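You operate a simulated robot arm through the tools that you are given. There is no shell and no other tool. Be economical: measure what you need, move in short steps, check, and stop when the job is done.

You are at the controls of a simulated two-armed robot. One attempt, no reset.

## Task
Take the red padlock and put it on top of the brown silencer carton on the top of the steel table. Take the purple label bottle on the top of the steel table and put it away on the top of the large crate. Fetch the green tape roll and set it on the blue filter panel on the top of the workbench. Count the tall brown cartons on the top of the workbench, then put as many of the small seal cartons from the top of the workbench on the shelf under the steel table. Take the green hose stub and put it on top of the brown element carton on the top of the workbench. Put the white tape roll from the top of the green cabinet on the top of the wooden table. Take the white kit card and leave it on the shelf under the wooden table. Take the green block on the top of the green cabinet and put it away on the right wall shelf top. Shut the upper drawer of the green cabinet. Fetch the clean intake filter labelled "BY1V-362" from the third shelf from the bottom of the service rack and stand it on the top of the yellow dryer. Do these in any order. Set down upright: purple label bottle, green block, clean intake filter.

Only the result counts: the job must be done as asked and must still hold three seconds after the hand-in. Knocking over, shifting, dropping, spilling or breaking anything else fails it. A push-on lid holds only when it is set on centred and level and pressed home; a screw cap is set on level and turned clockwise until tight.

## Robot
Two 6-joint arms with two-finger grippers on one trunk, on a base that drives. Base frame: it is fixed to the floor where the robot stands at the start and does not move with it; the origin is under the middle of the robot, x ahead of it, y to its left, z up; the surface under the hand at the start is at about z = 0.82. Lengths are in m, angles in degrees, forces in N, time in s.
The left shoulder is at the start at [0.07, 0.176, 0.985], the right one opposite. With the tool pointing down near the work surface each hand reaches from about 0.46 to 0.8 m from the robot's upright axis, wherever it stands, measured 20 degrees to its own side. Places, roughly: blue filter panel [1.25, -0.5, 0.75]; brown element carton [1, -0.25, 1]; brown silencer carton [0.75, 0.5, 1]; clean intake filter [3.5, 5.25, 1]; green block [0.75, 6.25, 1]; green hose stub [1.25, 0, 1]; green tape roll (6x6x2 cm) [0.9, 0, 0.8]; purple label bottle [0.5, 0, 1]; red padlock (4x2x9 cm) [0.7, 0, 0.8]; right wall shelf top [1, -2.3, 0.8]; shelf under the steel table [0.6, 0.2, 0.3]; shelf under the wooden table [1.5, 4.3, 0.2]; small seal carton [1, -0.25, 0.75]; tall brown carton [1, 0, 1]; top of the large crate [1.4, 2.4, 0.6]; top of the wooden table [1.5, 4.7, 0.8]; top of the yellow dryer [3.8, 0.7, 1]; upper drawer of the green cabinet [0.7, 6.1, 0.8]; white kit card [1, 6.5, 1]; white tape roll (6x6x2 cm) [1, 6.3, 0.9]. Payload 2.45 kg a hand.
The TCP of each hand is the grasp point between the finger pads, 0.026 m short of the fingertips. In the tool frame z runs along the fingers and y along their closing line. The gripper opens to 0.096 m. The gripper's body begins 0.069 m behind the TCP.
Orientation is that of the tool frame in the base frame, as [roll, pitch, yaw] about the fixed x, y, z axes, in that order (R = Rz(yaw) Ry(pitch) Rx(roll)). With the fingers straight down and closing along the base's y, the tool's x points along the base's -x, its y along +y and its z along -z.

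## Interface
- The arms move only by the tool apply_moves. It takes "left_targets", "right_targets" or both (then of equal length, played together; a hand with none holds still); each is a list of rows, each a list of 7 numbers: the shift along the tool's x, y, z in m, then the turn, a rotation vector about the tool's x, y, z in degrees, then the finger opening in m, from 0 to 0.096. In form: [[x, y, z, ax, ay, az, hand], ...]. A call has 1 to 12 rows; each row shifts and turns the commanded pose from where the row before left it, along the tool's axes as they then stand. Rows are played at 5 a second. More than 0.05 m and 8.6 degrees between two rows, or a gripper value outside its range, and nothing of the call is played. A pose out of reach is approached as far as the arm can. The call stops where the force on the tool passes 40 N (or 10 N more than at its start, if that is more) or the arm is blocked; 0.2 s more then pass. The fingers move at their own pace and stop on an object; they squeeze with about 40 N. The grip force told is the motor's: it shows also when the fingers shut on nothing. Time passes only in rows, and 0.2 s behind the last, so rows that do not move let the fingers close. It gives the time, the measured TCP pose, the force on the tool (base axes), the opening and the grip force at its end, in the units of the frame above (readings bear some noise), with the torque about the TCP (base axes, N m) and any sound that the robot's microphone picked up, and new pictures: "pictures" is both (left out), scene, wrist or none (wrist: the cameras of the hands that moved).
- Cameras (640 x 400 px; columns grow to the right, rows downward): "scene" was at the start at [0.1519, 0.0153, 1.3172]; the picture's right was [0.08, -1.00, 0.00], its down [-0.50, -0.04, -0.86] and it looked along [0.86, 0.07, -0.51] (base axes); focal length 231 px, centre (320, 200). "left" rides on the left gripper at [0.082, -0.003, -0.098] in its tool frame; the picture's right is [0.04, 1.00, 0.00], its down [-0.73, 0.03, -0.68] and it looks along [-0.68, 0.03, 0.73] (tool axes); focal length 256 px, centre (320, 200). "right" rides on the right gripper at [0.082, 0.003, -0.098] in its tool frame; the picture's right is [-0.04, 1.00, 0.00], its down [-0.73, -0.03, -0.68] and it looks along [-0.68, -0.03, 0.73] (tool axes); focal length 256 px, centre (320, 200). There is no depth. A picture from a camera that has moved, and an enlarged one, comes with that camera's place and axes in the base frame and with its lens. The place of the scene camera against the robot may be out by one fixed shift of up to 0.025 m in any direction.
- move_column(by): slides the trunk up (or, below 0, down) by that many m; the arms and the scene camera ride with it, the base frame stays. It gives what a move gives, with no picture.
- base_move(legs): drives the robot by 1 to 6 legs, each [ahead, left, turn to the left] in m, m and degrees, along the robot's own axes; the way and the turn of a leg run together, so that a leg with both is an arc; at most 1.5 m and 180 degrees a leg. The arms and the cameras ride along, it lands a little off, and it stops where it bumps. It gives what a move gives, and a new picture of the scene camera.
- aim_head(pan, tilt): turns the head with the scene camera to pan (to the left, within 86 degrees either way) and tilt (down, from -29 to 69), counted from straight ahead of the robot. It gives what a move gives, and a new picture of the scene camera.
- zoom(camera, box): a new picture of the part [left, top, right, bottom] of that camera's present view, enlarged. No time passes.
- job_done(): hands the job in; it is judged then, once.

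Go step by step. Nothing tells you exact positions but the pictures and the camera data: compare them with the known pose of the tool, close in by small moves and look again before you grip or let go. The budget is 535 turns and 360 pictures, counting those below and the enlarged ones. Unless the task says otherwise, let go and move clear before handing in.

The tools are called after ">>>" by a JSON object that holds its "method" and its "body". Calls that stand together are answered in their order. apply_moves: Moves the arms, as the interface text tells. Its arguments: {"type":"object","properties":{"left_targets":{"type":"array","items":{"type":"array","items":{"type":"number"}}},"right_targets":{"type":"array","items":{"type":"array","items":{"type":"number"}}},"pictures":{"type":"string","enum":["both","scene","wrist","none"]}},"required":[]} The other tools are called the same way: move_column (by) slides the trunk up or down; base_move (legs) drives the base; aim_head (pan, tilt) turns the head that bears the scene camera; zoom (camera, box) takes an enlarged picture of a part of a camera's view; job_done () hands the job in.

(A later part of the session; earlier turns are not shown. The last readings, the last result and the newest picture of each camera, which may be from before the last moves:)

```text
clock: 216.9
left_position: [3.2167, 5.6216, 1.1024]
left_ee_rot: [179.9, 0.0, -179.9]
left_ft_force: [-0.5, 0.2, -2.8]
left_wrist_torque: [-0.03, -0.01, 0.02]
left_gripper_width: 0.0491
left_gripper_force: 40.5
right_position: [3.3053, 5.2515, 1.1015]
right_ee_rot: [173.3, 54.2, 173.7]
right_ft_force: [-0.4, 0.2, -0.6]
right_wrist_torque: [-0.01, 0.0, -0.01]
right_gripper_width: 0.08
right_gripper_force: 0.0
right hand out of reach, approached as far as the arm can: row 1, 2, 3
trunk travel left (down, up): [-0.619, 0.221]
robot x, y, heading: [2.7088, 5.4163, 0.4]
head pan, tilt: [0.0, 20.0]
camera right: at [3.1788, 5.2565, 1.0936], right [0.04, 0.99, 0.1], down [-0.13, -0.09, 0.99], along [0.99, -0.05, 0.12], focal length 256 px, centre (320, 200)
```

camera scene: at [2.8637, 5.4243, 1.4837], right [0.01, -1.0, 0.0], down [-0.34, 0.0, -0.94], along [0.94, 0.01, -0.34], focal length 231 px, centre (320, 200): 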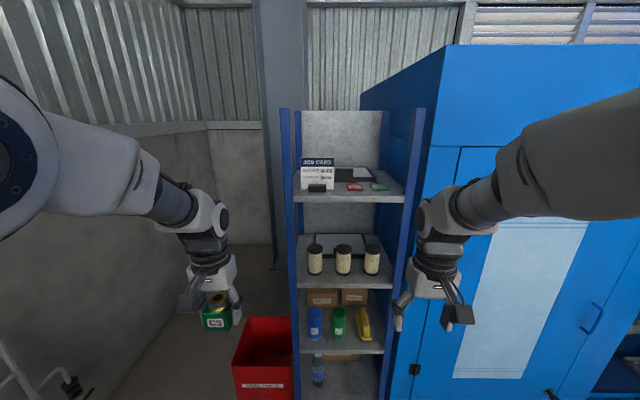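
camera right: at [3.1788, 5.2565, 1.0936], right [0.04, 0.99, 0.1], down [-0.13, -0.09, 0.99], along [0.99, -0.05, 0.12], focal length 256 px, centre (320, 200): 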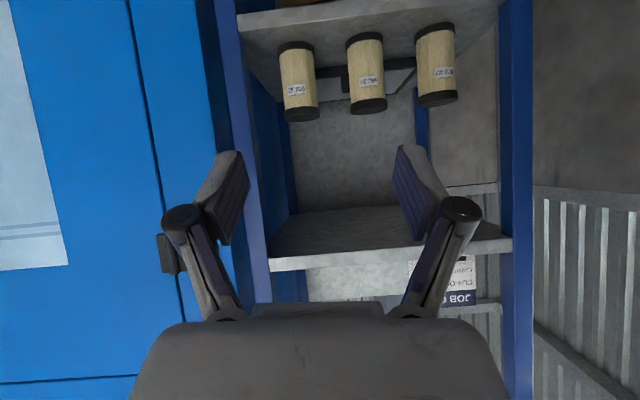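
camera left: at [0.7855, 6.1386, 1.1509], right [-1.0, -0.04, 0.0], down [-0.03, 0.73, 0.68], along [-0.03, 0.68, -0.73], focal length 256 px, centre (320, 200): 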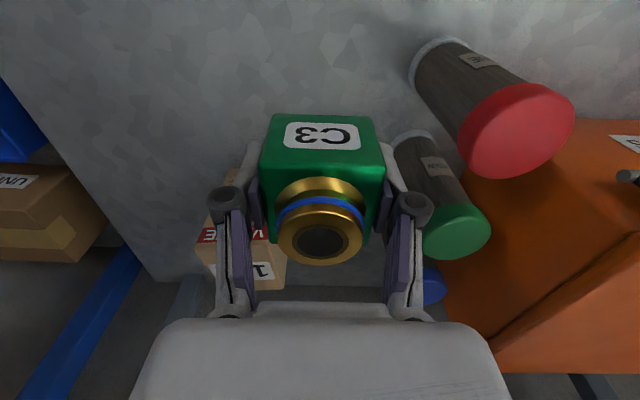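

>>> {"method": "apply_moves", "body": {"right_targets": [[-0.0328, 0.01, -0.0229, 0, 0, 0, 0.08], [-0.0328, 0.01, -0.0229, 0, 0, 0, 0.08], [-0.0328, 0.01, -0.0229, -3, 0, 0, 0.08]], "pictures": "none"}}

>>> {"method": "move_column", "body": {"by": -0.13}}

>>> {"method": "apply_moves", "body": {"right_targets": [[0, -0.01, 0, 3, 0, 0, 0.08], [0, -0.01, 0, 0, 0, 0, 0.08], [0, -0.01, 0, 0, 0, 0, 0.08]], "pictures": "wrist"}}

```text
clock: 217.7
left_position: [3.2182, 5.6223, 1.1006]
left_ee_rot: [179.9, 0.0, -179.9]
left_ft_force: [0.4, -1.3, -2.9]
left_wrist_torque: [0.03, 0.02, -0.02]
left_gripper_width: 0.0495
left_gripper_force: 40.6
right_position: [3.3245, 5.2704, 1.204]
right_ee_rot: [175.8, 54.9, 177.9]
right_ft_force: [-0.2, -0.7, -0.6]
right_wrist_torque: [-0.02, -0.02, 0.01]
right_gripper_width: 0.0801
right_gripper_force: 0.0
right hand out of reach, approached as far as the arm can: row 1, 2, 3
trunk travel left (down, up): [-0.619, 0.221]
robot x, y, heading: [2.7107, 5.4151, 0.2]
head pan, tilt: [0.0, 20.0]
```

```text
clock: 219.3
left_position: [3.2173, 5.6225, 0.9719]
left_ee_rot: [179.9, 0.1, -179.9]
left_ft_force: [0.0, -0.2, -3.0]
left_wrist_torque: [-0.02, 0.0, 0.01]
left_gripper_width: 0.0491
left_gripper_force: 40.0
right_position: [3.3231, 5.272, 1.0747]
right_ee_rot: [176.0, 55.0, 178.2]
right_ft_force: [0.0, 0.3, 1.2]
right_wrist_torque: [-0.01, -0.02, -0.01]
right_gripper_width: 0.08
right_gripper_force: 0.0
trunk travel left (down, up): [-0.489, 0.351]
robot x, y, heading: [2.7097, 5.4136, 0.4]
head pan, tilt: [0.0, 20.0]
```

```text
clock: 220.1
left_position: [3.2182, 5.6213, 0.9713]
left_ee_rot: [180.0, 0.0, -179.9]
left_ft_force: [-1.4, 1.0, -3.8]
left_wrist_torque: [-0.04, -0.09, 0.02]
left_gripper_width: 0.0493
left_gripper_force: 39.8
right_position: [3.3233, 5.2432, 1.0843]
right_ee_rot: [180.0, 56.2, 179.0]
right_ft_force: [6.2, -0.6, -11.2]
right_wrist_torque: [0.03, -0.49, 0.06]
right_gripper_width: 0.0802
right_gripper_force: 0.1
trunk travel left (down, up): [-0.489, 0.351]
robot x, y, heading: [2.7107, 5.4141, 0.3]
head pan, tilt: [0.0, 20.0]
camera right: at [3.1956, 5.2468, 1.0721], right [0.04, 1.0, 0.03], down [-0.16, -0.03, 0.99], along [0.99, -0.04, 0.16], focal length 256 px, centre (320, 200)
```

right: 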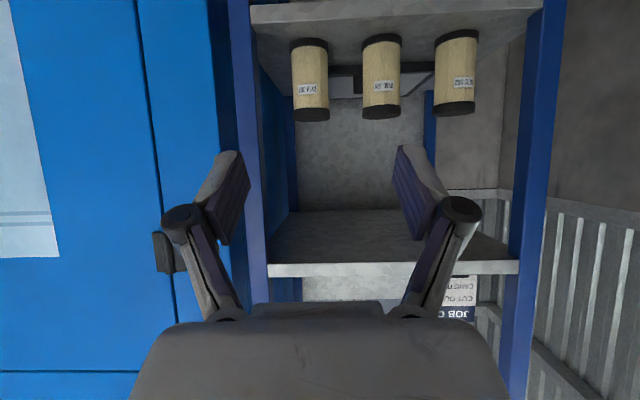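

>>> {"method": "apply_moves", "body": {"right_targets": [[0, 0, 0, 0, 0, 0, 0.08]], "pictures": "scene"}}

```text
clock: 220.5
left_position: [3.218, 5.621, 0.9715]
left_ee_rot: [179.9, 0.0, -179.9]
left_ft_force: [0.7, 0.8, -2.5]
left_wrist_torque: [0.03, 0.01, 0.02]
left_gripper_width: 0.0495
left_gripper_force: 40.0
right_position: [3.3209, 5.2436, 1.0885]
right_ee_rot: [-179.8, 56.6, 179.1]
right_ft_force: [0.0, 0.2, 0.0]
right_wrist_torque: [0.02, -0.03, -0.04]
right_gripper_width: 0.0799
right_gripper_force: 0.1
trunk travel left (down, up): [-0.489, 0.351]
robot x, y, heading: [2.7068, 5.4165, 0.3]
head pan, tilt: [0.0, 20.0]
camera scene: at [2.8639, 5.4241, 1.3537], right [0.01, -1.0, 0.0], down [-0.34, 0.0, -0.94], along [0.94, 0.01, -0.34], focal length 231 px, centre (320, 200)
```

scene: 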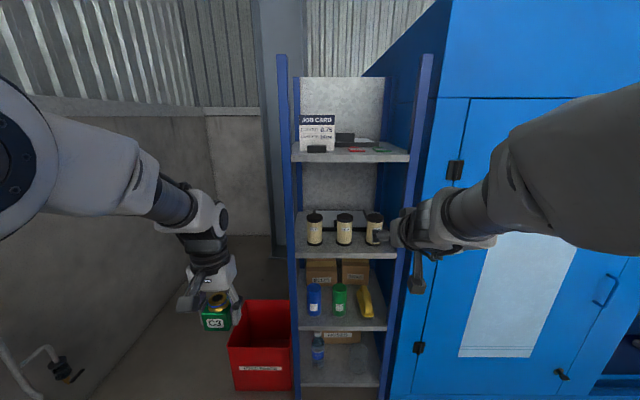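

>>> {"method": "move_column", "body": {"by": -0.12}}

>>> {"method": "apply_moves", "body": {"left_targets": [[0, 0.03, -0.03, 0, 0, 0, 0.0], [0, 0.03, -0.03, 0, 0, 0, 0.0]], "right_targets": [[-0.022, -0.012, 0.0332, 0, 0, 0, 0.08], [-0.022, -0.012, 0.0332, 0, 0, 0, 0.08]], "pictures": "wrist"}}

```text
clock: 222.0
left_position: [3.2172, 5.6215, 0.8516]
left_ee_rot: [180.0, 0.1, -179.9]
left_ft_force: [0.2, 0.2, -2.7]
left_wrist_torque: [0.01, -0.02, -0.01]
left_gripper_width: 0.0493
left_gripper_force: 40.5
right_position: [3.3207, 5.2436, 0.9664]
right_ee_rot: [-179.9, 56.5, 179.2]
right_ft_force: [-0.1, 0.3, 0.8]
right_wrist_torque: [0.02, 0.01, 0.0]
right_gripper_width: 0.0798
right_gripper_force: 0.1
trunk travel left (down, up): [-0.369, 0.471]
robot x, y, heading: [2.7086, 5.4071, 0.4]
head pan, tilt: [0.0, 20.0]
```

```text
clock: 222.6
left_position: [3.217, 5.6814, 0.9106]
left_ee_rot: [180.0, 0.1, -179.9]
left_ft_force: [0.0, 0.9, -2.6]
left_wrist_torque: [-0.05, 0.01, 0.02]
left_gripper_width: 0.0494
left_gripper_force: 40.4
right_position: [3.3886, 5.2218, 0.9667]
right_ee_rot: [179.2, 56.7, 178.3]
right_ft_force: [-0.2, 0.6, 0.7]
right_wrist_torque: [-0.02, -0.03, 0.01]
right_gripper_width: 0.0799
right_gripper_force: 0.0
right hand out of reach, approached as far as the arm can: row 2
trunk travel left (down, up): [-0.369, 0.471]
robot x, y, heading: [2.7123, 5.4167, 0.4]
head pan, tilt: [0.0, 20.0]
camera right: at [3.2633, 5.2264, 0.9544], right [0.04, 1.0, 0.04], down [-0.16, -0.03, 0.99], along [0.99, -0.05, 0.16], focal length 256 px, centre (320, 200)
camera left: at [3.1354, 5.6772, 1.008], right [-0.04, 1.0, 0.0], down [0.73, 0.03, 0.68], along [0.68, 0.03, -0.73], focal length 256 px, centre (320, 200)
```

right: 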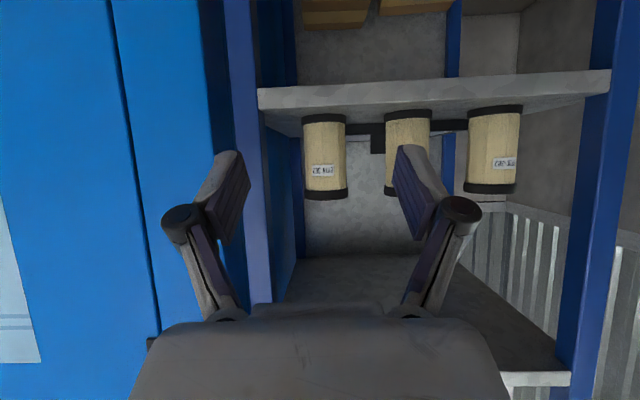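
left: 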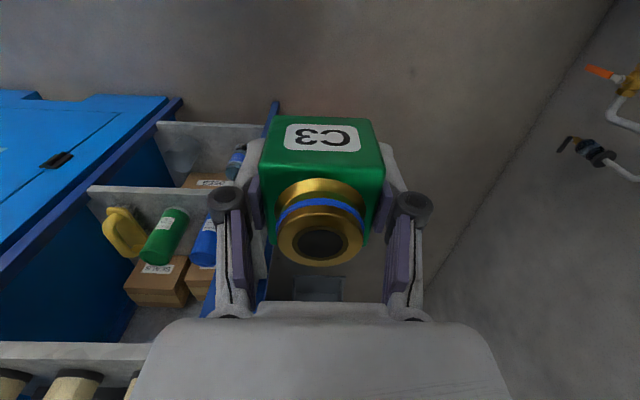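

>>> {"method": "base_move", "body": {"legs": [[0.17, -0.005, -0.4]]}}

>>> {"method": "zoom", "body": {"camera": "right", "box": [0, 0, 640, 400]}}

```text
clock: 224.0
left_position: [3.3871, 5.6718, 0.9093]
left_ee_rot: [179.9, -0.1, 179.6]
left_ft_force: [0.6, 0.7, -3.3]
left_wrist_torque: [-0.01, 0.04, 0.01]
left_gripper_width: 0.0499
left_gripper_force: 40.1
right_position: [3.5567, 5.2108, 0.9662]
right_ee_rot: [-180.0, 56.3, 178.7]
right_ft_force: [0.3, -0.5, -0.9]
right_wrist_torque: [0.0, 0.02, -0.01]
right_gripper_width: 0.0798
right_gripper_force: 0.1
trunk travel left (down, up): [-0.369, 0.471]
robot x, y, heading: [2.8755, 5.4073, -0.0]
head pan, tilt: [0.0, 20.0]
camera scene: at [3.0325, 5.4183, 1.2335], right [0.0, -1.0, 0.0], down [-0.34, 0.0, -0.94], along [0.94, 0.0, -0.34], focal length 231 px, centre (320, 200)
```

scene: 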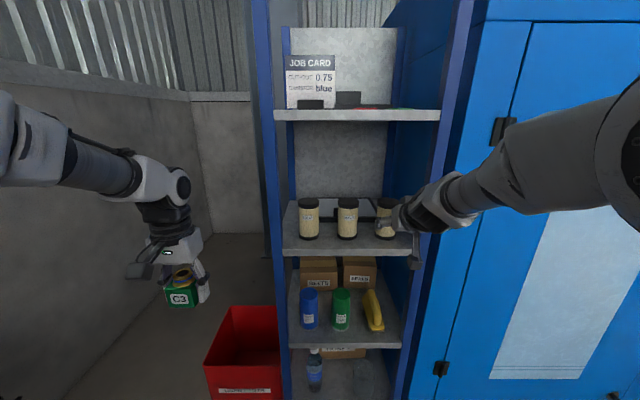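

```text
1.00 times, centred on (320, 200) of right (not enlarged: the box is as wide or as high as the picture)
camera zoom: at [3.4299, 5.2154, 0.9533], right [0.05, 1.0, 0.03], down [-0.16, -0.03, 0.99], along [0.99, -0.05, 0.16], focal length 256 px, centre (320, 200)
```

zoom: 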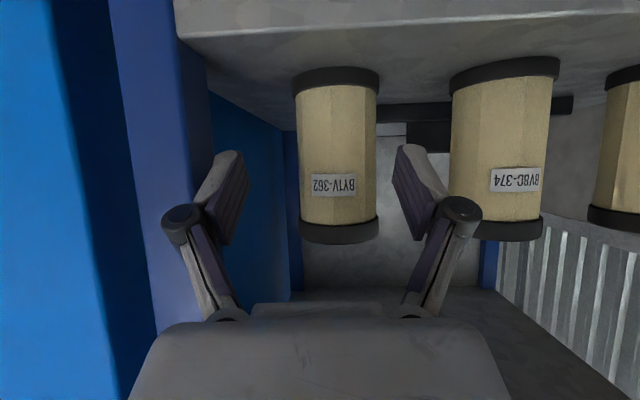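

>>> {"method": "apply_moves", "body": {"right_targets": [[0, 0.01, 0, 0, 0, 0, 0.08]], "pictures": "none"}}

>>> {"method": "base_move", "body": {"legs": [[0.07, 0, 0]]}}

>>> {"method": "zoom", "body": {"camera": "right", "box": [0, 0, 640, 400]}}

```text
clock: 224.4
left_position: [3.387, 5.6703, 0.9093]
left_ee_rot: [-180.0, 0.0, 179.6]
left_ft_force: [-0.5, -0.6, -2.4]
left_wrist_torque: [-0.03, 0.02, -0.02]
left_gripper_width: 0.0494
left_gripper_force: 40.2
right_position: [3.5533, 5.221, 0.9668]
right_ee_rot: [-179.8, 56.4, 178.7]
right_ft_force: [-0.9, 0.1, -0.1]
right_wrist_torque: [-0.04, -0.01, -0.02]
right_gripper_width: 0.0802
right_gripper_force: 0.0
trunk travel left (down, up): [-0.369, 0.471]
robot x, y, heading: [2.8789, 5.4129, -0.2]
head pan, tilt: [0.0, 20.0]
```

```text
clock: 225.4
left_position: [3.46, 5.6701, 0.9087]
left_ee_rot: [180.0, -0.1, 179.7]
left_ft_force: [0.3, -0.6, -3.4]
left_wrist_torque: [-0.03, 0.05, 0.0]
left_gripper_width: 0.0494
left_gripper_force: 39.8
right_position: [3.6273, 5.2198, 0.9662]
right_ee_rot: [179.9, 56.4, 178.7]
right_ft_force: [1.0, 0.7, -1.2]
right_wrist_torque: [-0.01, -0.03, -0.02]
right_gripper_width: 0.0799
right_gripper_force: 0.0
trunk travel left (down, up): [-0.369, 0.471]
robot x, y, heading: [2.9472, 5.4108, -0.2]
head pan, tilt: [0.0, 20.0]
camera scene: at [3.104, 5.4181, 1.2335], right [0.0, -1.0, 0.0], down [-0.34, 0.0, -0.94], along [0.94, 0.0, -0.34], focal length 231 px, centre (320, 200)
```

scene: 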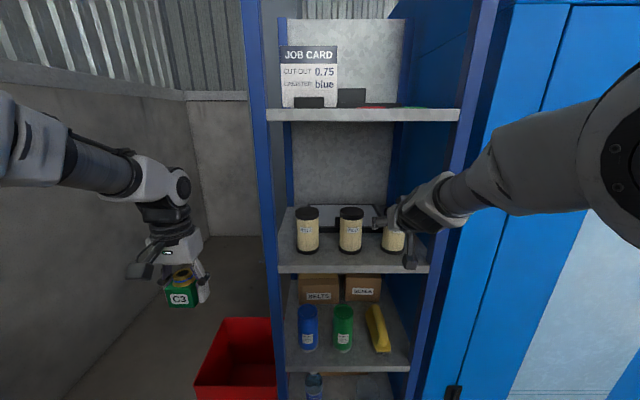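

```text
1.00 times, centred on (320, 200) of right (not enlarged: the box is as wide or as high as the picture)
camera zoom: at [3.5011, 5.225, 0.9535], right [0.05, 1.0, 0.03], down [-0.16, -0.03, 0.99], along [0.99, -0.05, 0.16], focal length 256 px, centre (320, 200)
```

zoom: 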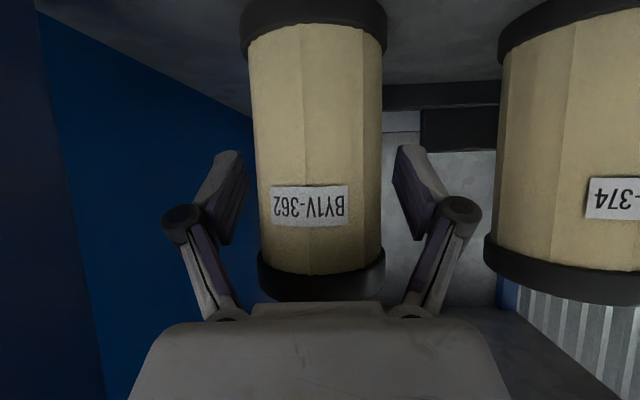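

>>> {"method": "apply_moves", "body": {"right_targets": [[0, 0, 0, 0, 0, 0, 0.04], [0, 0, 0, 0, 0, 0, 0.0], [0, 0, 0, 0, 0, 0, 0.0], [0, 0, 0, 0, 0, 0, 0.0]], "pictures": "wrist"}}

```text
clock: 226.4
left_position: [3.458, 5.6704, 0.9107]
left_ee_rot: [-180.0, 0.1, 179.5]
left_ft_force: [0.3, 0.8, -3.5]
left_wrist_torque: [-0.02, 0.01, -0.02]
left_gripper_width: 0.0494
left_gripper_force: 40.3
right_position: [3.6254, 5.2206, 0.9663]
right_ee_rot: [-180.0, 56.5, 178.8]
right_ft_force: [0.1, 0.7, 0.0]
right_wrist_torque: [0.02, 0.0, 0.01]
right_gripper_width: 0.0572
right_gripper_force: 40.3
trunk travel left (down, up): [-0.369, 0.471]
robot x, y, heading: [2.9487, 5.4103, 0.0]
head pan, tilt: [0.0, 20.0]
camera right: at [3.4999, 5.225, 0.9542], right [0.05, 1.0, 0.03], down [-0.16, -0.03, 0.99], along [0.99, -0.05, 0.16], focal length 256 px, centre (320, 200)
```

right: 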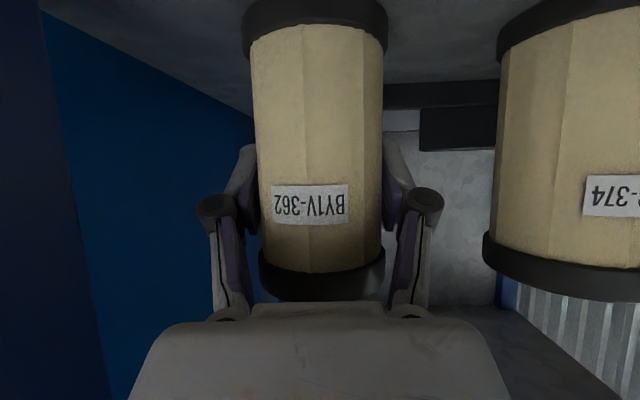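

Filter gripped (5.7 cm). Lifting by the trunk a little and backing out.

>>> {"method": "move_column", "body": {"by": 0.05}}

>>> {"method": "base_move", "body": {"legs": [[-0.4, 0, 0]]}}

>>> {"method": "zoom", "body": {"camera": "right", "box": [0, 0, 640, 400]}}

```text
clock: 227.4
left_position: [3.4589, 5.6704, 0.9599]
left_ee_rot: [180.0, -0.1, 179.6]
left_ft_force: [0.1, -0.4, -2.6]
left_wrist_torque: [0.0, -0.02, -0.03]
left_gripper_width: 0.0495
left_gripper_force: 40.3
right_position: [3.626, 5.2203, 1.0167]
right_ee_rot: [-180.0, 56.4, 178.8]
right_ft_force: [-0.3, -0.3, -1.7]
right_wrist_torque: [0.02, 0.01, -0.03]
right_gripper_width: 0.0566
right_gripper_force: 40.0
trunk travel left (down, up): [-0.419, 0.421]
robot x, y, heading: [2.9445, 5.4103, -0.5]
head pan, tilt: [0.0, 20.0]
```

```text
clock: 229.8
left_position: [3.059, 5.6697, 0.9581]
left_ee_rot: [-180.0, 0.1, 179.4]
left_ft_force: [-0.6, -0.4, -2.5]
left_wrist_torque: [-0.01, -0.04, 0.0]
left_gripper_width: 0.0496
left_gripper_force: 39.7
right_position: [3.2251, 5.2195, 1.0174]
right_ee_rot: [179.9, 56.5, 178.5]
right_ft_force: [0.6, 1.0, -1.3]
right_wrist_torque: [0.0, -0.03, 0.0]
right_gripper_width: 0.057
right_gripper_force: 39.8
trunk travel left (down, up): [-0.419, 0.421]
robot x, y, heading: [2.5454, 5.4099, -0.3]
head pan, tilt: [0.0, 20.0]
camera scene: at [2.7019, 5.4193, 1.2838], right [-0.01, -1.0, 0.0], down [-0.34, 0.0, -0.94], along [0.94, -0.01, -0.34], focal length 231 px, centre (320, 200)
```

scene: 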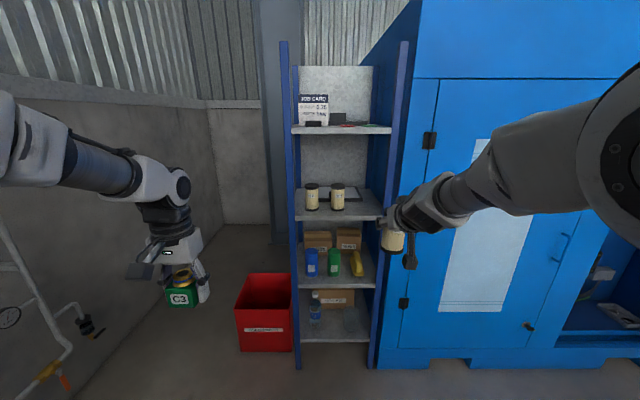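

```text
1.00 times, centred on (320, 200) of right (not enlarged: the box is as wide or as high as the picture)
camera zoom: at [3.0989, 5.2248, 1.0045], right [0.05, 1.0, 0.03], down [-0.16, -0.02, 0.99], along [0.99, -0.05, 0.16], focal length 256 px, centre (320, 200)
```

zoom: 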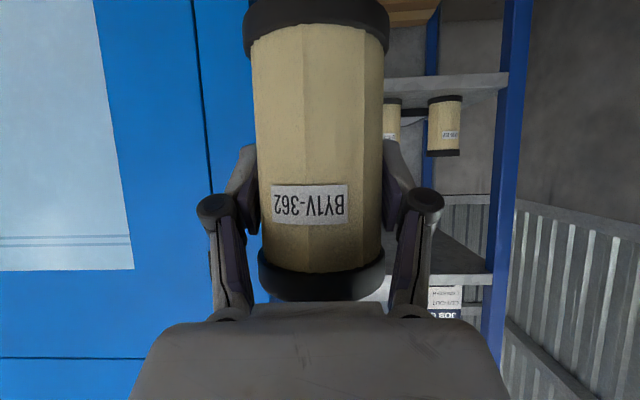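

>>> {"method": "base_move", "body": {"legs": [[0, 0, -90]]}}

>>> {"method": "aim_head", "body": {"pan": 0, "tilt": 35}}

```text
clock: 234.0
left_position: [2.8165, 4.9038, 0.9594]
left_ee_rot: [179.9, 0.1, 90.6]
left_ft_force: [0.8, 0.2, -3.1]
left_wrist_torque: [0.01, -0.02, -0.05]
left_gripper_width: 0.0499
left_gripper_force: 39.9
right_position: [2.3698, 4.7292, 1.0159]
right_ee_rot: [180.0, 56.4, 89.7]
right_ft_force: [0.4, 0.0, -1.0]
right_wrist_torque: [0.03, 0.0, 0.04]
right_gripper_width: 0.0568
right_gripper_force: 40.4
trunk travel left (down, up): [-0.419, 0.421]
robot x, y, heading: [2.5475, 5.4159, -89.0]
head pan, tilt: [0.0, 20.0]
camera scene: at [2.5609, 5.276, 1.2837], right [-1.0, -0.02, 0.0], down [-0.01, 0.34, -0.94], along [0.01, -0.94, -0.34], focal length 231 px, centre (320, 200)
```

scene: 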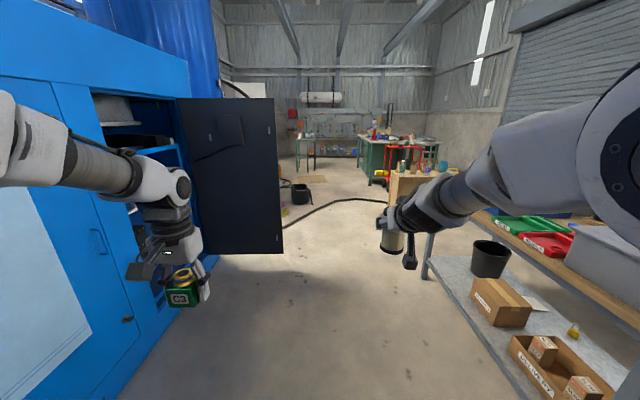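

```text
clock: 234.8
left_position: [2.817, 4.9051, 0.959]
left_ee_rot: [-179.9, 0.0, 90.6]
left_ft_force: [-0.6, -0.6, -2.3]
left_wrist_torque: [0.0, -0.01, 0.0]
left_gripper_width: 0.0497
left_gripper_force: 40.1
right_position: [2.3689, 4.7299, 1.0174]
right_ee_rot: [-180.0, 56.4, 89.8]
right_ft_force: [-0.3, -0.9, -1.2]
right_wrist_torque: [-0.03, 0.0, 0.03]
right_gripper_width: 0.0569
right_gripper_force: 40.2
trunk travel left (down, up): [-0.419, 0.421]
robot x, y, heading: [2.5469, 5.4124, -89.1]
head pan, tilt: [0.0, 35.0]
camera scene: at [2.561, 5.2811, 1.2599], right [-1.0, -0.02, 0.0], down [-0.01, 0.57, -0.82], along [0.01, -0.82, -0.57], focal length 231 px, centre (320, 200)
```

scene: 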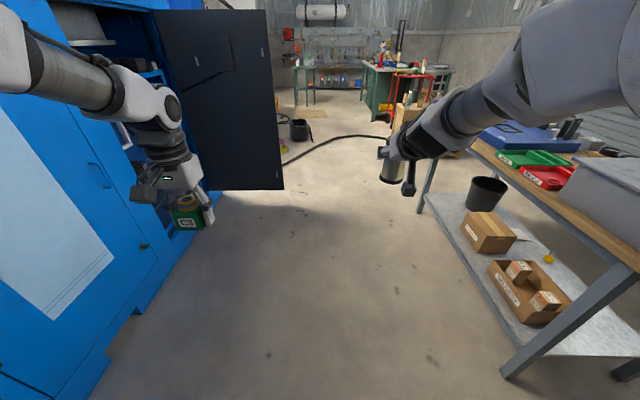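

>>> {"method": "base_move", "body": {"legs": [[0, -0.27, -0.9], [1.3, 0, 0]]}}

```text
clock: 242.6
left_position: [2.5746, 3.6487, 0.9602]
left_ee_rot: [-179.9, -0.1, 91.4]
left_ft_force: [-0.1, 1.1, -2.7]
left_wrist_torque: [0.01, 0.0, -0.03]
left_gripper_width: 0.0496
left_gripper_force: 40.5
right_position: [2.1302, 3.4677, 1.0174]
right_ee_rot: [180.0, 56.4, 90.5]
right_ft_force: [-0.9, -0.3, -1.6]
right_wrist_torque: [0.02, -0.04, 0.01]
right_gripper_width: 0.0566
right_gripper_force: 39.9
trunk travel left (down, up): [-0.419, 0.421]
robot x, y, heading: [2.2977, 4.1518, -88.5]
head pan, tilt: [0.0, 35.0]
camera scene: at [2.3147, 4.0212, 1.2598], right [-1.0, -0.03, 0.0], down [-0.02, 0.57, -0.82], along [0.02, -0.82, -0.57], focal length 231 px, centre (320, 200)
```

scene: 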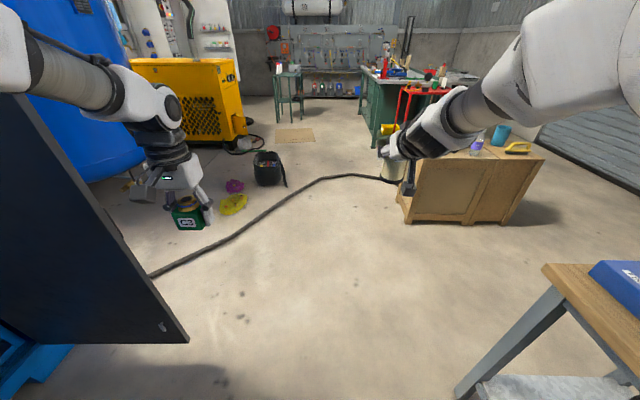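

A hose lies across the floor between here and the dryer, so I'll go round by the known aisle (west of the crates) instead. First into the corridor between table and crates, then west.

>>> {"method": "base_move", "body": {"legs": [[1.03, 0, -1.3], [0, -1.2, 0], [0, -1.2, 0]]}}

```text
clock: 259.3
left_position: [0.1693, 2.614, 0.9602]
left_ee_rot: [179.8, -0.1, 89.3]
left_ft_force: [0.0, -0.5, -2.8]
left_wrist_torque: [0.02, -0.02, 0.04]
left_gripper_width: 0.0496
left_gripper_force: 40.2
right_position: [-0.2815, 2.4497, 1.0169]
right_ee_rot: [-179.9, 56.4, 88.5]
right_ft_force: [0.3, -0.5, -1.0]
right_wrist_torque: [-0.02, 0.01, 0.02]
right_gripper_width: 0.0562
right_gripper_force: 40.2
trunk travel left (down, up): [-0.419, 0.421]
robot x, y, heading: [-0.0824, 3.1258, -90.5]
head pan, tilt: [0.0, 35.0]
camera scene: at [-0.0773, 2.9973, 1.2598], right [-1.0, 0.01, 0.0], down [0.0, 0.57, -0.82], along [-0.01, -0.82, -0.57], focal length 231 px, centre (320, 200)
```

scene: 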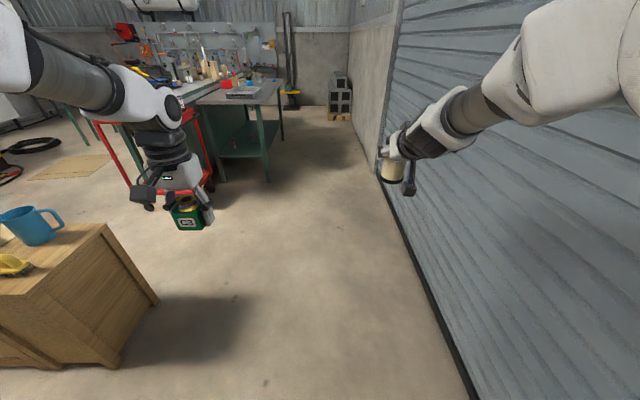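

>>> {"method": "base_move", "body": {"legs": [[1.5, 0.0, 0.5], [1.4, 0, 0]]}}

```text
clock: 273.4
left_position: [0.0664, -0.3016, 0.9584]
left_ee_rot: [180.0, -0.1, 86.7]
left_ft_force: [0.5, 1.0, -2.5]
left_wrist_torque: [0.0, -0.02, -0.01]
left_gripper_width: 0.0494
left_gripper_force: 40.5
right_position: [-0.391, -0.4477, 1.0164]
right_ee_rot: [180.0, 56.4, 85.7]
right_ft_force: [0.1, 0.6, -2.1]
right_wrist_torque: [-0.03, 0.01, 0.0]
right_gripper_width: 0.0566
right_gripper_force: 40.0
trunk travel left (down, up): [-0.419, 0.421]
robot x, y, heading: [-0.1665, 0.222, -93.1]
head pan, tilt: [0.0, 35.0]
camera scene: at [-0.1636, 0.0913, 1.2598], right [-1.0, 0.05, 0.0], down [0.03, 0.57, -0.82], along [-0.04, -0.82, -0.57], focal length 231 px, centre (320, 200)
```

scene: 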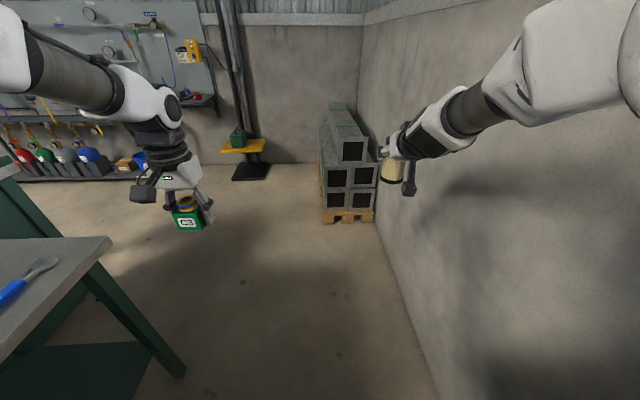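

>>> {"method": "base_move", "body": {"legs": [[0.5, 0, 3], [0.53, 0.05, 0], [0, 0.5, 0], [0.5, 0, 0]]}}

```text
clock: 284.0
left_position: [0.6385, -1.8016, 0.9592]
left_ee_rot: [-179.9, -0.2, 90.8]
left_ft_force: [-1.1, 0.3, -1.2]
left_wrist_torque: [0.01, 0.04, 0.01]
left_gripper_width: 0.0496
left_gripper_force: 40.4
right_position: [0.193, -1.9794, 1.0166]
right_ee_rot: [179.9, 56.5, 89.9]
right_ft_force: [0.7, 0.6, -0.7]
right_wrist_torque: [-0.02, -0.03, 0.02]
right_gripper_width: 0.0566
right_gripper_force: 39.8
trunk travel left (down, up): [-0.419, 0.421]
robot x, y, heading: [0.3651, -1.2976, -89.0]
head pan, tilt: [0.0, 35.0]
camera scene: at [0.3823, -1.4277, 1.2598], right [-1.0, -0.02, 0.0], down [-0.01, 0.57, -0.82], along [0.02, -0.82, -0.57], focal length 231 px, centre (320, 200)
```

scene: 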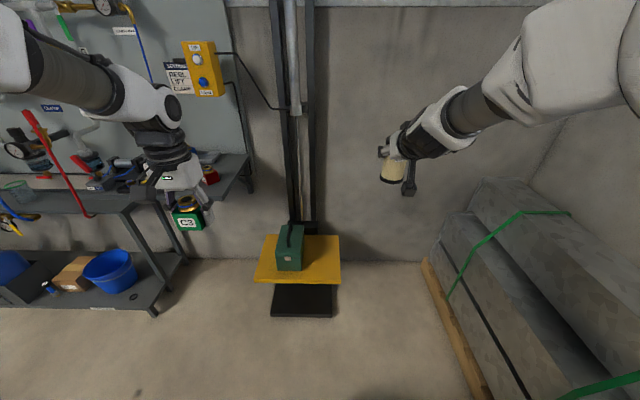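

>>> {"method": "aim_head", "body": {"pan": 35, "tilt": 35}}

```text
clock: 285.0
left_position: [0.64, -1.8022, 0.96]
left_ee_rot: [-180.0, -0.1, 90.8]
left_ft_force: [-0.7, -0.9, -2.7]
left_wrist_torque: [-0.01, 0.03, 0.01]
left_gripper_width: 0.0496
left_gripper_force: 40.5
right_position: [0.1917, -1.9784, 1.0166]
right_ee_rot: [-179.9, 56.4, 90.0]
right_ft_force: [-0.4, 0.6, -1.5]
right_wrist_torque: [-0.01, 0.0, -0.01]
right_gripper_width: 0.0566
right_gripper_force: 40.3
trunk travel left (down, up): [-0.419, 0.421]
robot x, y, heading: [0.3659, -1.2994, -89.0]
head pan, tilt: [35.0, 35.0]
camera scene: at [0.4324, -1.4104, 1.2598], right [-0.81, -0.59, 0.0], down [-0.34, 0.46, -0.82], along [0.48, -0.66, -0.57], focal length 231 px, centre (320, 200)
```

scene: 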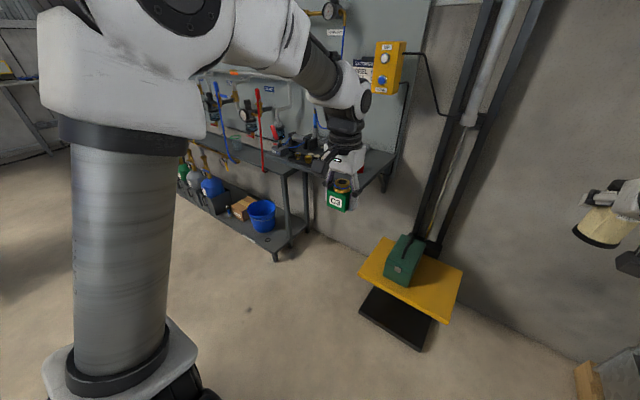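

>>> {"method": "zoom", "body": {"camera": "scene", "box": [180, 80, 420, 230]}}

```text
2.67 times, centred on (300, 155) of scene
camera zoom: at [0.4324, -1.4104, 1.2598], right [-0.81, -0.59, 0.0], down [-0.34, 0.46, -0.82], along [0.48, -0.66, -0.57], focal length 616 px, centre (373, 320)
```

zoom: 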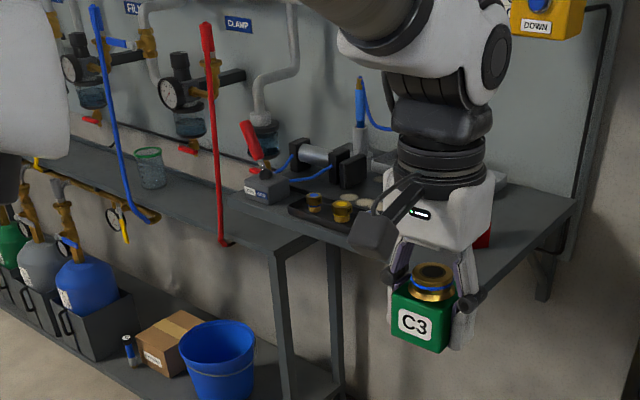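

>>> {"method": "base_move", "body": {"legs": [[0.1, 0, -1], [0, 0.4, 0]]}}

>>> {"method": "aim_head", "body": {"pan": 0, "tilt": 40}}

```text
clock: 288.3
left_position: [1.0433, -1.9016, 0.9587]
left_ee_rot: [180.0, -0.1, 90.3]
left_ft_force: [0.4, -0.3, -2.0]
left_wrist_torque: [-0.03, 0.02, -0.01]
left_gripper_width: 0.0496
left_gripper_force: 39.6
right_position: [0.5964, -2.0748, 1.0165]
right_ee_rot: [-179.9, 56.4, 89.4]
right_ft_force: [0.6, 0.5, -1.1]
right_wrist_torque: [-0.05, 0.01, -0.03]
right_gripper_width: 0.0566
right_gripper_force: 40.3
trunk travel left (down, up): [-0.419, 0.421]
robot x, y, heading: [0.7728, -1.3962, -89.3]
head pan, tilt: [35.0, 35.0]
camera scene: at [0.84, -1.5081, 1.2598], right [-0.81, -0.58, 0.0], down [-0.33, 0.47, -0.82], along [0.48, -0.67, -0.57], focal length 231 px, centre (320, 200)
```

scene: 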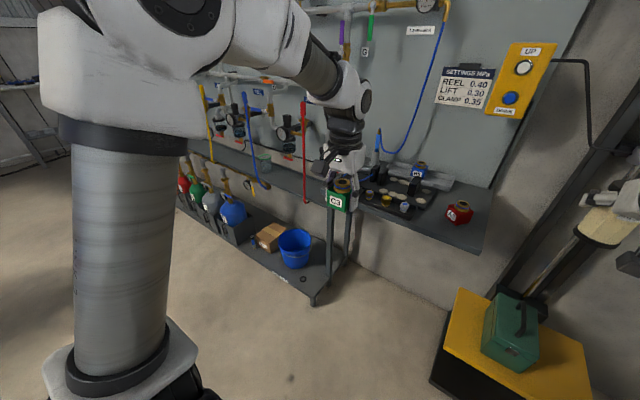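

```text
clock: 289.3
left_position: [1.0433, -1.9012, 0.9588]
left_ee_rot: [180.0, -0.1, 90.3]
left_ft_force: [-0.2, 0.2, -2.0]
left_wrist_torque: [0.02, 0.02, -0.01]
left_gripper_width: 0.0495
left_gripper_force: 39.5
right_position: [0.595, -2.0745, 1.016]
right_ee_rot: [-179.9, 56.4, 89.5]
right_ft_force: [0.5, 0.2, -1.6]
right_wrist_torque: [-0.06, 0.0, 0.01]
right_gripper_width: 0.0568
right_gripper_force: 39.8
trunk travel left (down, up): [-0.419, 0.421]
robot x, y, heading: [0.7788, -1.3925, -89.5]
head pan, tilt: [0.0, 40.0]
camera scene: at [0.7892, -1.5215, 1.2523], right [-1.0, -0.01, 0.0], down [-0.01, 0.64, -0.77], along [0.01, -0.77, -0.64], focal length 231 px, centre (320, 200)
```

scene: 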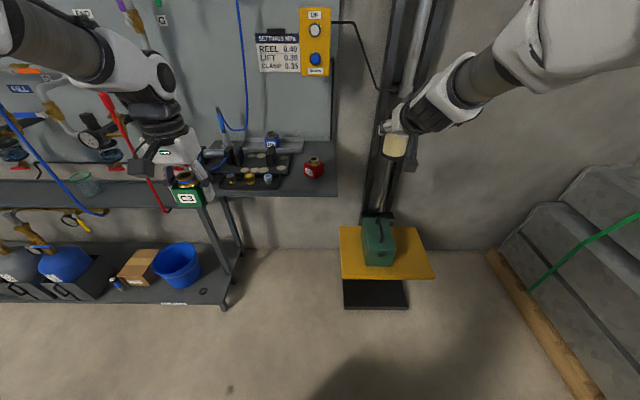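

>>> {"method": "zoom", "body": {"camera": "scene", "box": [180, 120, 350, 220]}}

>>> {"method": "zoom", "body": {"camera": "left", "box": [0, 0, 640, 400]}}

```text
3.76 times, centred on (265, 170) of scene
camera zoom: at [0.7892, -1.5215, 1.2523], right [-1.0, -0.01, 0.0], down [-0.01, 0.64, -0.77], along [0.01, -0.77, -0.64], focal length 869 px, centre (527, 313)
```

zoom: 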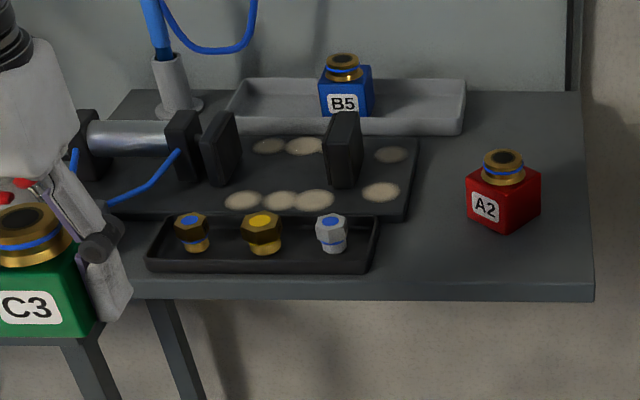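

```text
1.00 times, centred on (320, 200) of left (not enlarged: the box is as wide or as high as the picture)
camera zoom: at [1.0394, -1.8207, 1.0575], right [1.0, 0.05, 0.0], down [0.03, -0.73, 0.68], along [0.03, -0.68, -0.73], focal length 256 px, centre (320, 200)
```

zoom: 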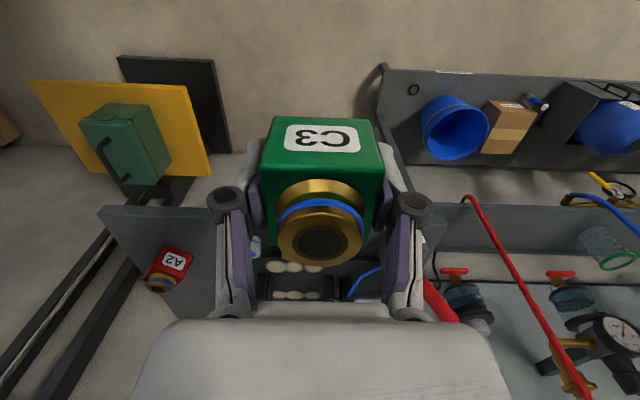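

>>> {"method": "base_move", "body": {"legs": [[0.06, -0.12, -0.5]]}}

>>> {"method": "apply_moves", "body": {"left_targets": [[0.0, 0, -0.045, 0, 0, 0, 0.0], [-0.03, -0.02, 0, 0, 0, 0, 0.0], [-0.045, -0.015, 0, 0, 0, 0, 0.0], [-0.045, -0.01, 0, 0, 0, 0, 0.0]], "pictures": "both"}}

```text
clock: 290.6
left_position: [0.919, -1.9647, 0.9595]
left_ee_rot: [179.9, -0.1, 89.9]
left_ft_force: [0.7, 0.2, -2.5]
left_wrist_torque: [-0.01, 0.01, 0.02]
left_gripper_width: 0.0496
left_gripper_force: 39.9
right_position: [0.4711, -2.1349, 1.0171]
right_ee_rot: [179.9, 56.4, 88.8]
right_ft_force: [0.0, 0.0, -1.0]
right_wrist_torque: [-0.01, 0.0, 0.04]
right_gripper_width: 0.0567
right_gripper_force: 39.8
trunk travel left (down, up): [-0.419, 0.421]
robot x, y, heading: [0.6538, -1.454, -89.9]
head pan, tilt: [0.0, 40.0]
camera scene: at [0.6686, -1.5821, 1.2522], right [-1.0, 0.0, 0.0], down [0.0, 0.64, -0.77], along [0.0, -0.77, -0.64], focal length 231 px, centre (320, 200)
```

scene: 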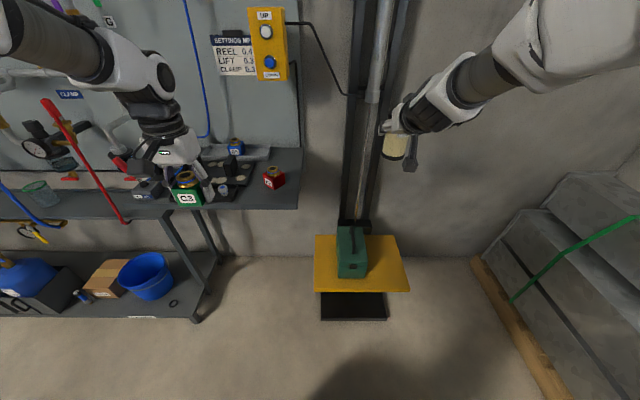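

```text
clock: 291.6
left_position: [0.874, -2.0862, 0.9997]
left_ee_rot: [180.0, -0.2, 89.9]
left_ft_force: [0.0, 0.4, -3.5]
left_wrist_torque: [0.05, -0.01, 0.0]
left_gripper_width: 0.0493
left_gripper_force: 40.2
right_position: [0.4717, -2.1371, 1.0147]
right_ee_rot: [180.0, 56.3, 89.0]
right_ft_force: [0.2, -0.2, -1.4]
right_wrist_torque: [0.0, 0.01, 0.0]
right_gripper_width: 0.0564
right_gripper_force: 39.8
trunk travel left (down, up): [-0.419, 0.421]
robot x, y, heading: [0.6548, -1.4565, -89.9]
head pan, tilt: [0.0, 40.0]
camera scene: at [0.6694, -1.5841, 1.252], right [-1.0, 0.0, 0.0], down [0.0, 0.64, -0.76], along [0.0, -0.76, -0.64], focal length 231 px, centre (320, 200)
camera left: at [0.8718, -2.0044, 1.0982], right [1.0, 0.04, 0.0], down [0.03, -0.74, 0.68], along [0.03, -0.67, -0.74], focal length 256 px, centre (320, 200)
```

scene: 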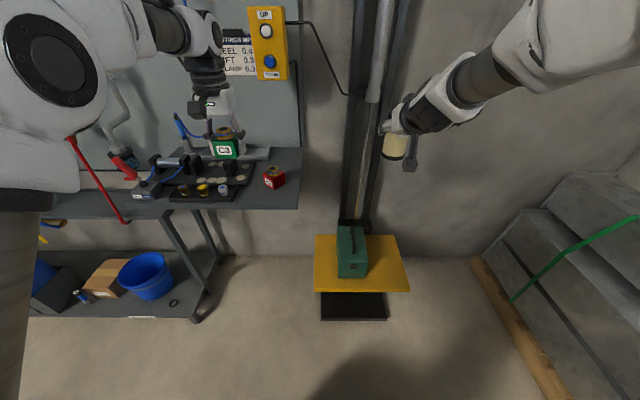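
left: 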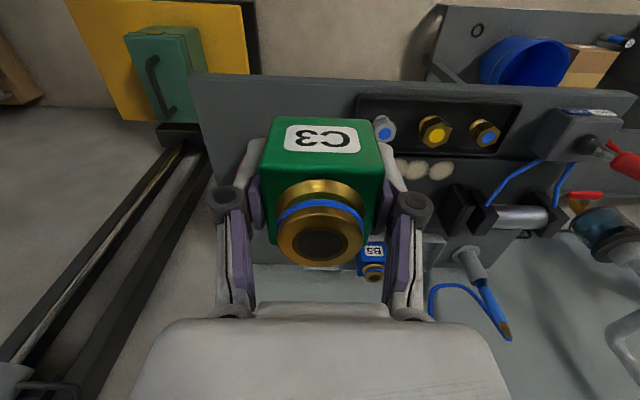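

>>> {"method": "apply_moves", "body": {"left_targets": [[-0.035, -0.002, 0, 0, 0, 0, 0.0], [-0.034, -0.002, 0, 0, 0, 0, 0.0], [0, 0, 0.04, 0, 0, 0, 0.0], [0, 0, 0.03, 0, 0, 0, 0.0]], "pictures": "both"}}

```text
clock: 292.6
left_position: [0.8721, -2.1527, 0.9305]
left_ee_rot: [-179.9, -0.2, 89.9]
left_ft_force: [-0.6, -0.7, -3.0]
left_wrist_torque: [0.02, 0.01, -0.03]
left_gripper_width: 0.0496
left_gripper_force: 39.7
right_position: [0.4705, -2.135, 1.0157]
right_ee_rot: [-180.0, 56.2, 89.0]
right_ft_force: [-0.2, -0.5, -1.2]
right_wrist_torque: [0.01, 0.0, -0.03]
right_gripper_width: 0.0567
right_gripper_force: 40.1
trunk travel left (down, up): [-0.419, 0.421]
robot x, y, heading: [0.655, -1.4532, -89.8]
head pan, tilt: [0.0, 40.0]
camera scene: at [0.6698, -1.5835, 1.252], right [-1.0, 0.0, 0.0], down [0.0, 0.64, -0.76], along [0.0, -0.76, -0.64], focal length 231 px, centre (320, 200)
camera left: at [0.8694, -2.0718, 1.0294], right [1.0, 0.04, 0.0], down [0.03, -0.74, 0.68], along [0.03, -0.68, -0.74], focal length 256 px, centre (320, 200)
```

scene: 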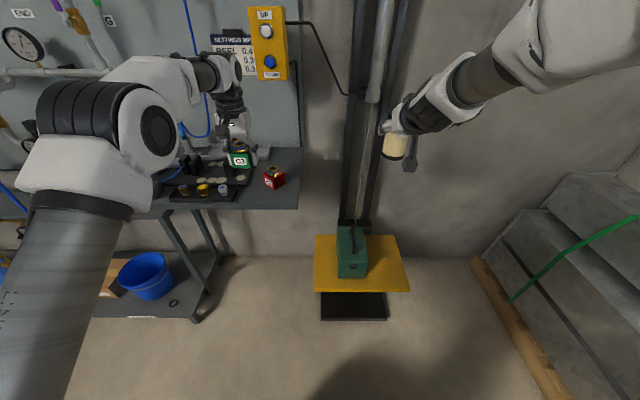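
left: 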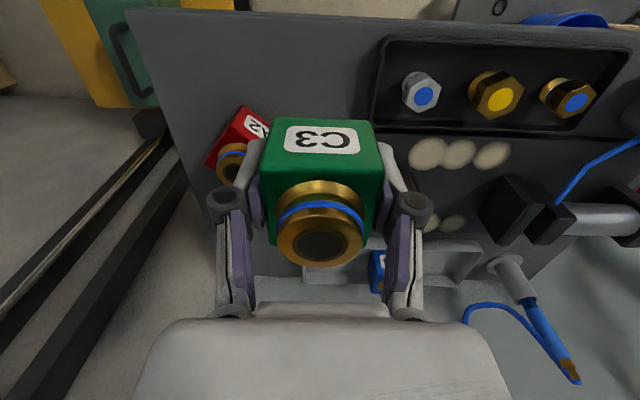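

>>> {"method": "apply_moves", "body": {"left_targets": [[0.01, 0.001, 0.03, 0, 0, 0, 0.0], [0, 0, 0.03, 0, 0, 0, 0.0]], "pictures": "both"}}

>>> {"method": "zoom", "body": {"camera": "scene", "box": [180, 120, 320, 220]}}

```text
clock: 293.2
left_position: [0.873, -2.144, 0.8724]
left_ee_rot: [180.0, -0.2, 90.0]
left_ft_force: [0.1, -0.3, -3.5]
left_wrist_torque: [0.01, -0.01, 0.0]
left_gripper_width: 0.0497
left_gripper_force: 40.0
right_position: [0.4717, -2.1349, 1.016]
right_ee_rot: [-180.0, 56.2, 89.0]
right_ft_force: [1.2, -0.6, -1.4]
right_wrist_torque: [-0.07, -0.03, 0.03]
right_gripper_width: 0.0568
right_gripper_force: 40.2
trunk travel left (down, up): [-0.419, 0.421]
robot x, y, heading: [0.6554, -1.4545, -89.9]
head pan, tilt: [0.0, 40.0]
camera scene: at [0.6698, -1.5828, 1.2521], right [-1.0, 0.0, 0.0], down [0.0, 0.64, -0.77], along [0.0, -0.77, -0.64], focal length 231 px, centre (320, 200)
camera left: at [0.8706, -2.0627, 0.9707], right [1.0, 0.04, 0.0], down [0.03, -0.73, 0.68], along [0.03, -0.68, -0.74], focal length 256 px, centre (320, 200)
```

scene: 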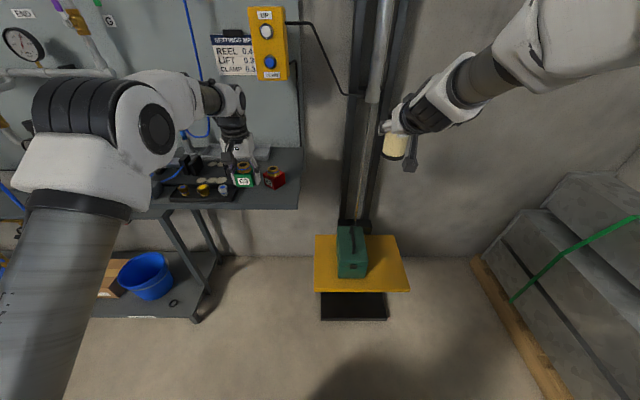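
left: 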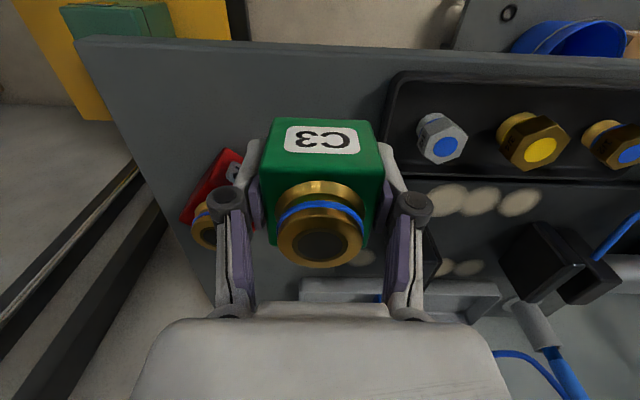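

```text
4.00 times, centred on (250, 170) of scene
camera zoom: at [0.6698, -1.5828, 1.2521], right [-1.0, 0.0, 0.0], down [0.0, 0.64, -0.77], along [0.0, -0.77, -0.64], focal length 924 px, centre (600, 320)
```

zoom: 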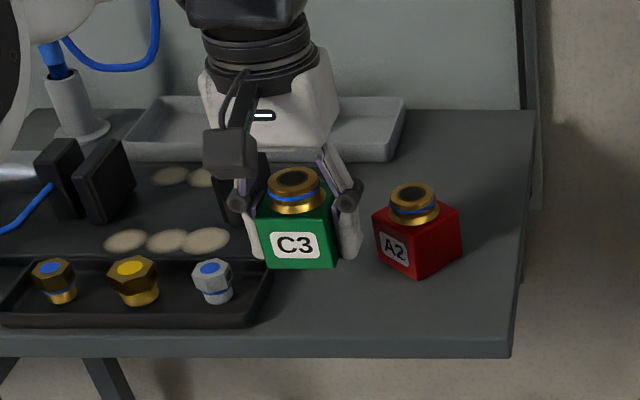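

The gap between the parts tray and block A2 is too narrow for the fingers side-on. I'll raise the block, turn the hand 90° so that the fingers sit front/back, and place it midway.

>>> {"method": "apply_moves", "body": {"left_targets": [[0, 0, -0.045, 0, 0, 0, 0.0], [0, 0, -0.03, 0, 0, -8.2, 0.0], [0, 0, 0, 0, 0, -8.2, 0.0], [0, 0, 0, 0, 0, -8.2, 0.0], [0, 0, 0, 0, 0, -8.2, 0.0], [0, 0, 0, 0, 0, -8.2, 0.0], [0, 0, 0, 0, 0, -8.2, 0.0], [0, 0, 0, 0, 0, -8.2, 0.0], [0, 0, 0, 0, 0, -8.2, 0.0], [0, 0, 0, 0, 0, -8.2, 0.0], [0, 0, 0, 0, 0, -8.2, 0.0], [0, 0, 0, 0, 0, -8.0, 0.0]], "pictures": "both"}}

```text
clock: 295.8
left_position: [0.873, -2.1438, 0.949]
left_ee_rot: [179.9, 0.0, -180.0]
left_ft_force: [-0.1, 0.8, -3.0]
left_wrist_torque: [0.0, 0.01, 0.02]
left_gripper_width: 0.0494
left_gripper_force: 40.1
right_position: [0.4722, -2.1342, 1.0165]
right_ee_rot: [-179.9, 56.4, 89.0]
right_ft_force: [0.1, 2.0, -1.2]
right_wrist_torque: [0.01, -0.01, 0.03]
right_gripper_width: 0.0567
right_gripper_force: 39.8
trunk travel left (down, up): [-0.419, 0.421]
robot x, y, heading: [0.6558, -1.4535, -89.8]
head pan, tilt: [0.0, 40.0]
camera scene: at [0.6695, -1.5818, 1.2523], right [-1.0, 0.0, 0.0], down [0.0, 0.64, -0.77], along [0.0, -0.77, -0.64], focal length 231 px, centre (320, 200)
camera left: at [0.7912, -2.1469, 1.0471], right [-0.04, 1.0, 0.0], down [0.73, 0.03, 0.68], along [0.68, 0.03, -0.73], focal length 256 px, centre (320, 200)
```

scene: 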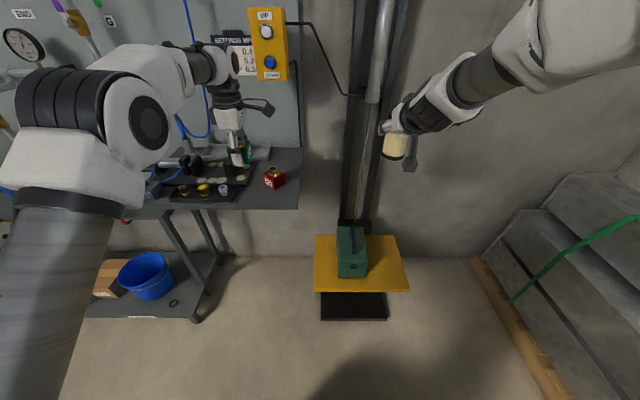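
left: 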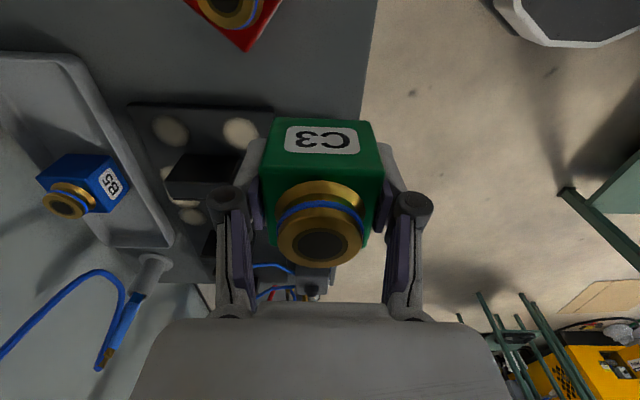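

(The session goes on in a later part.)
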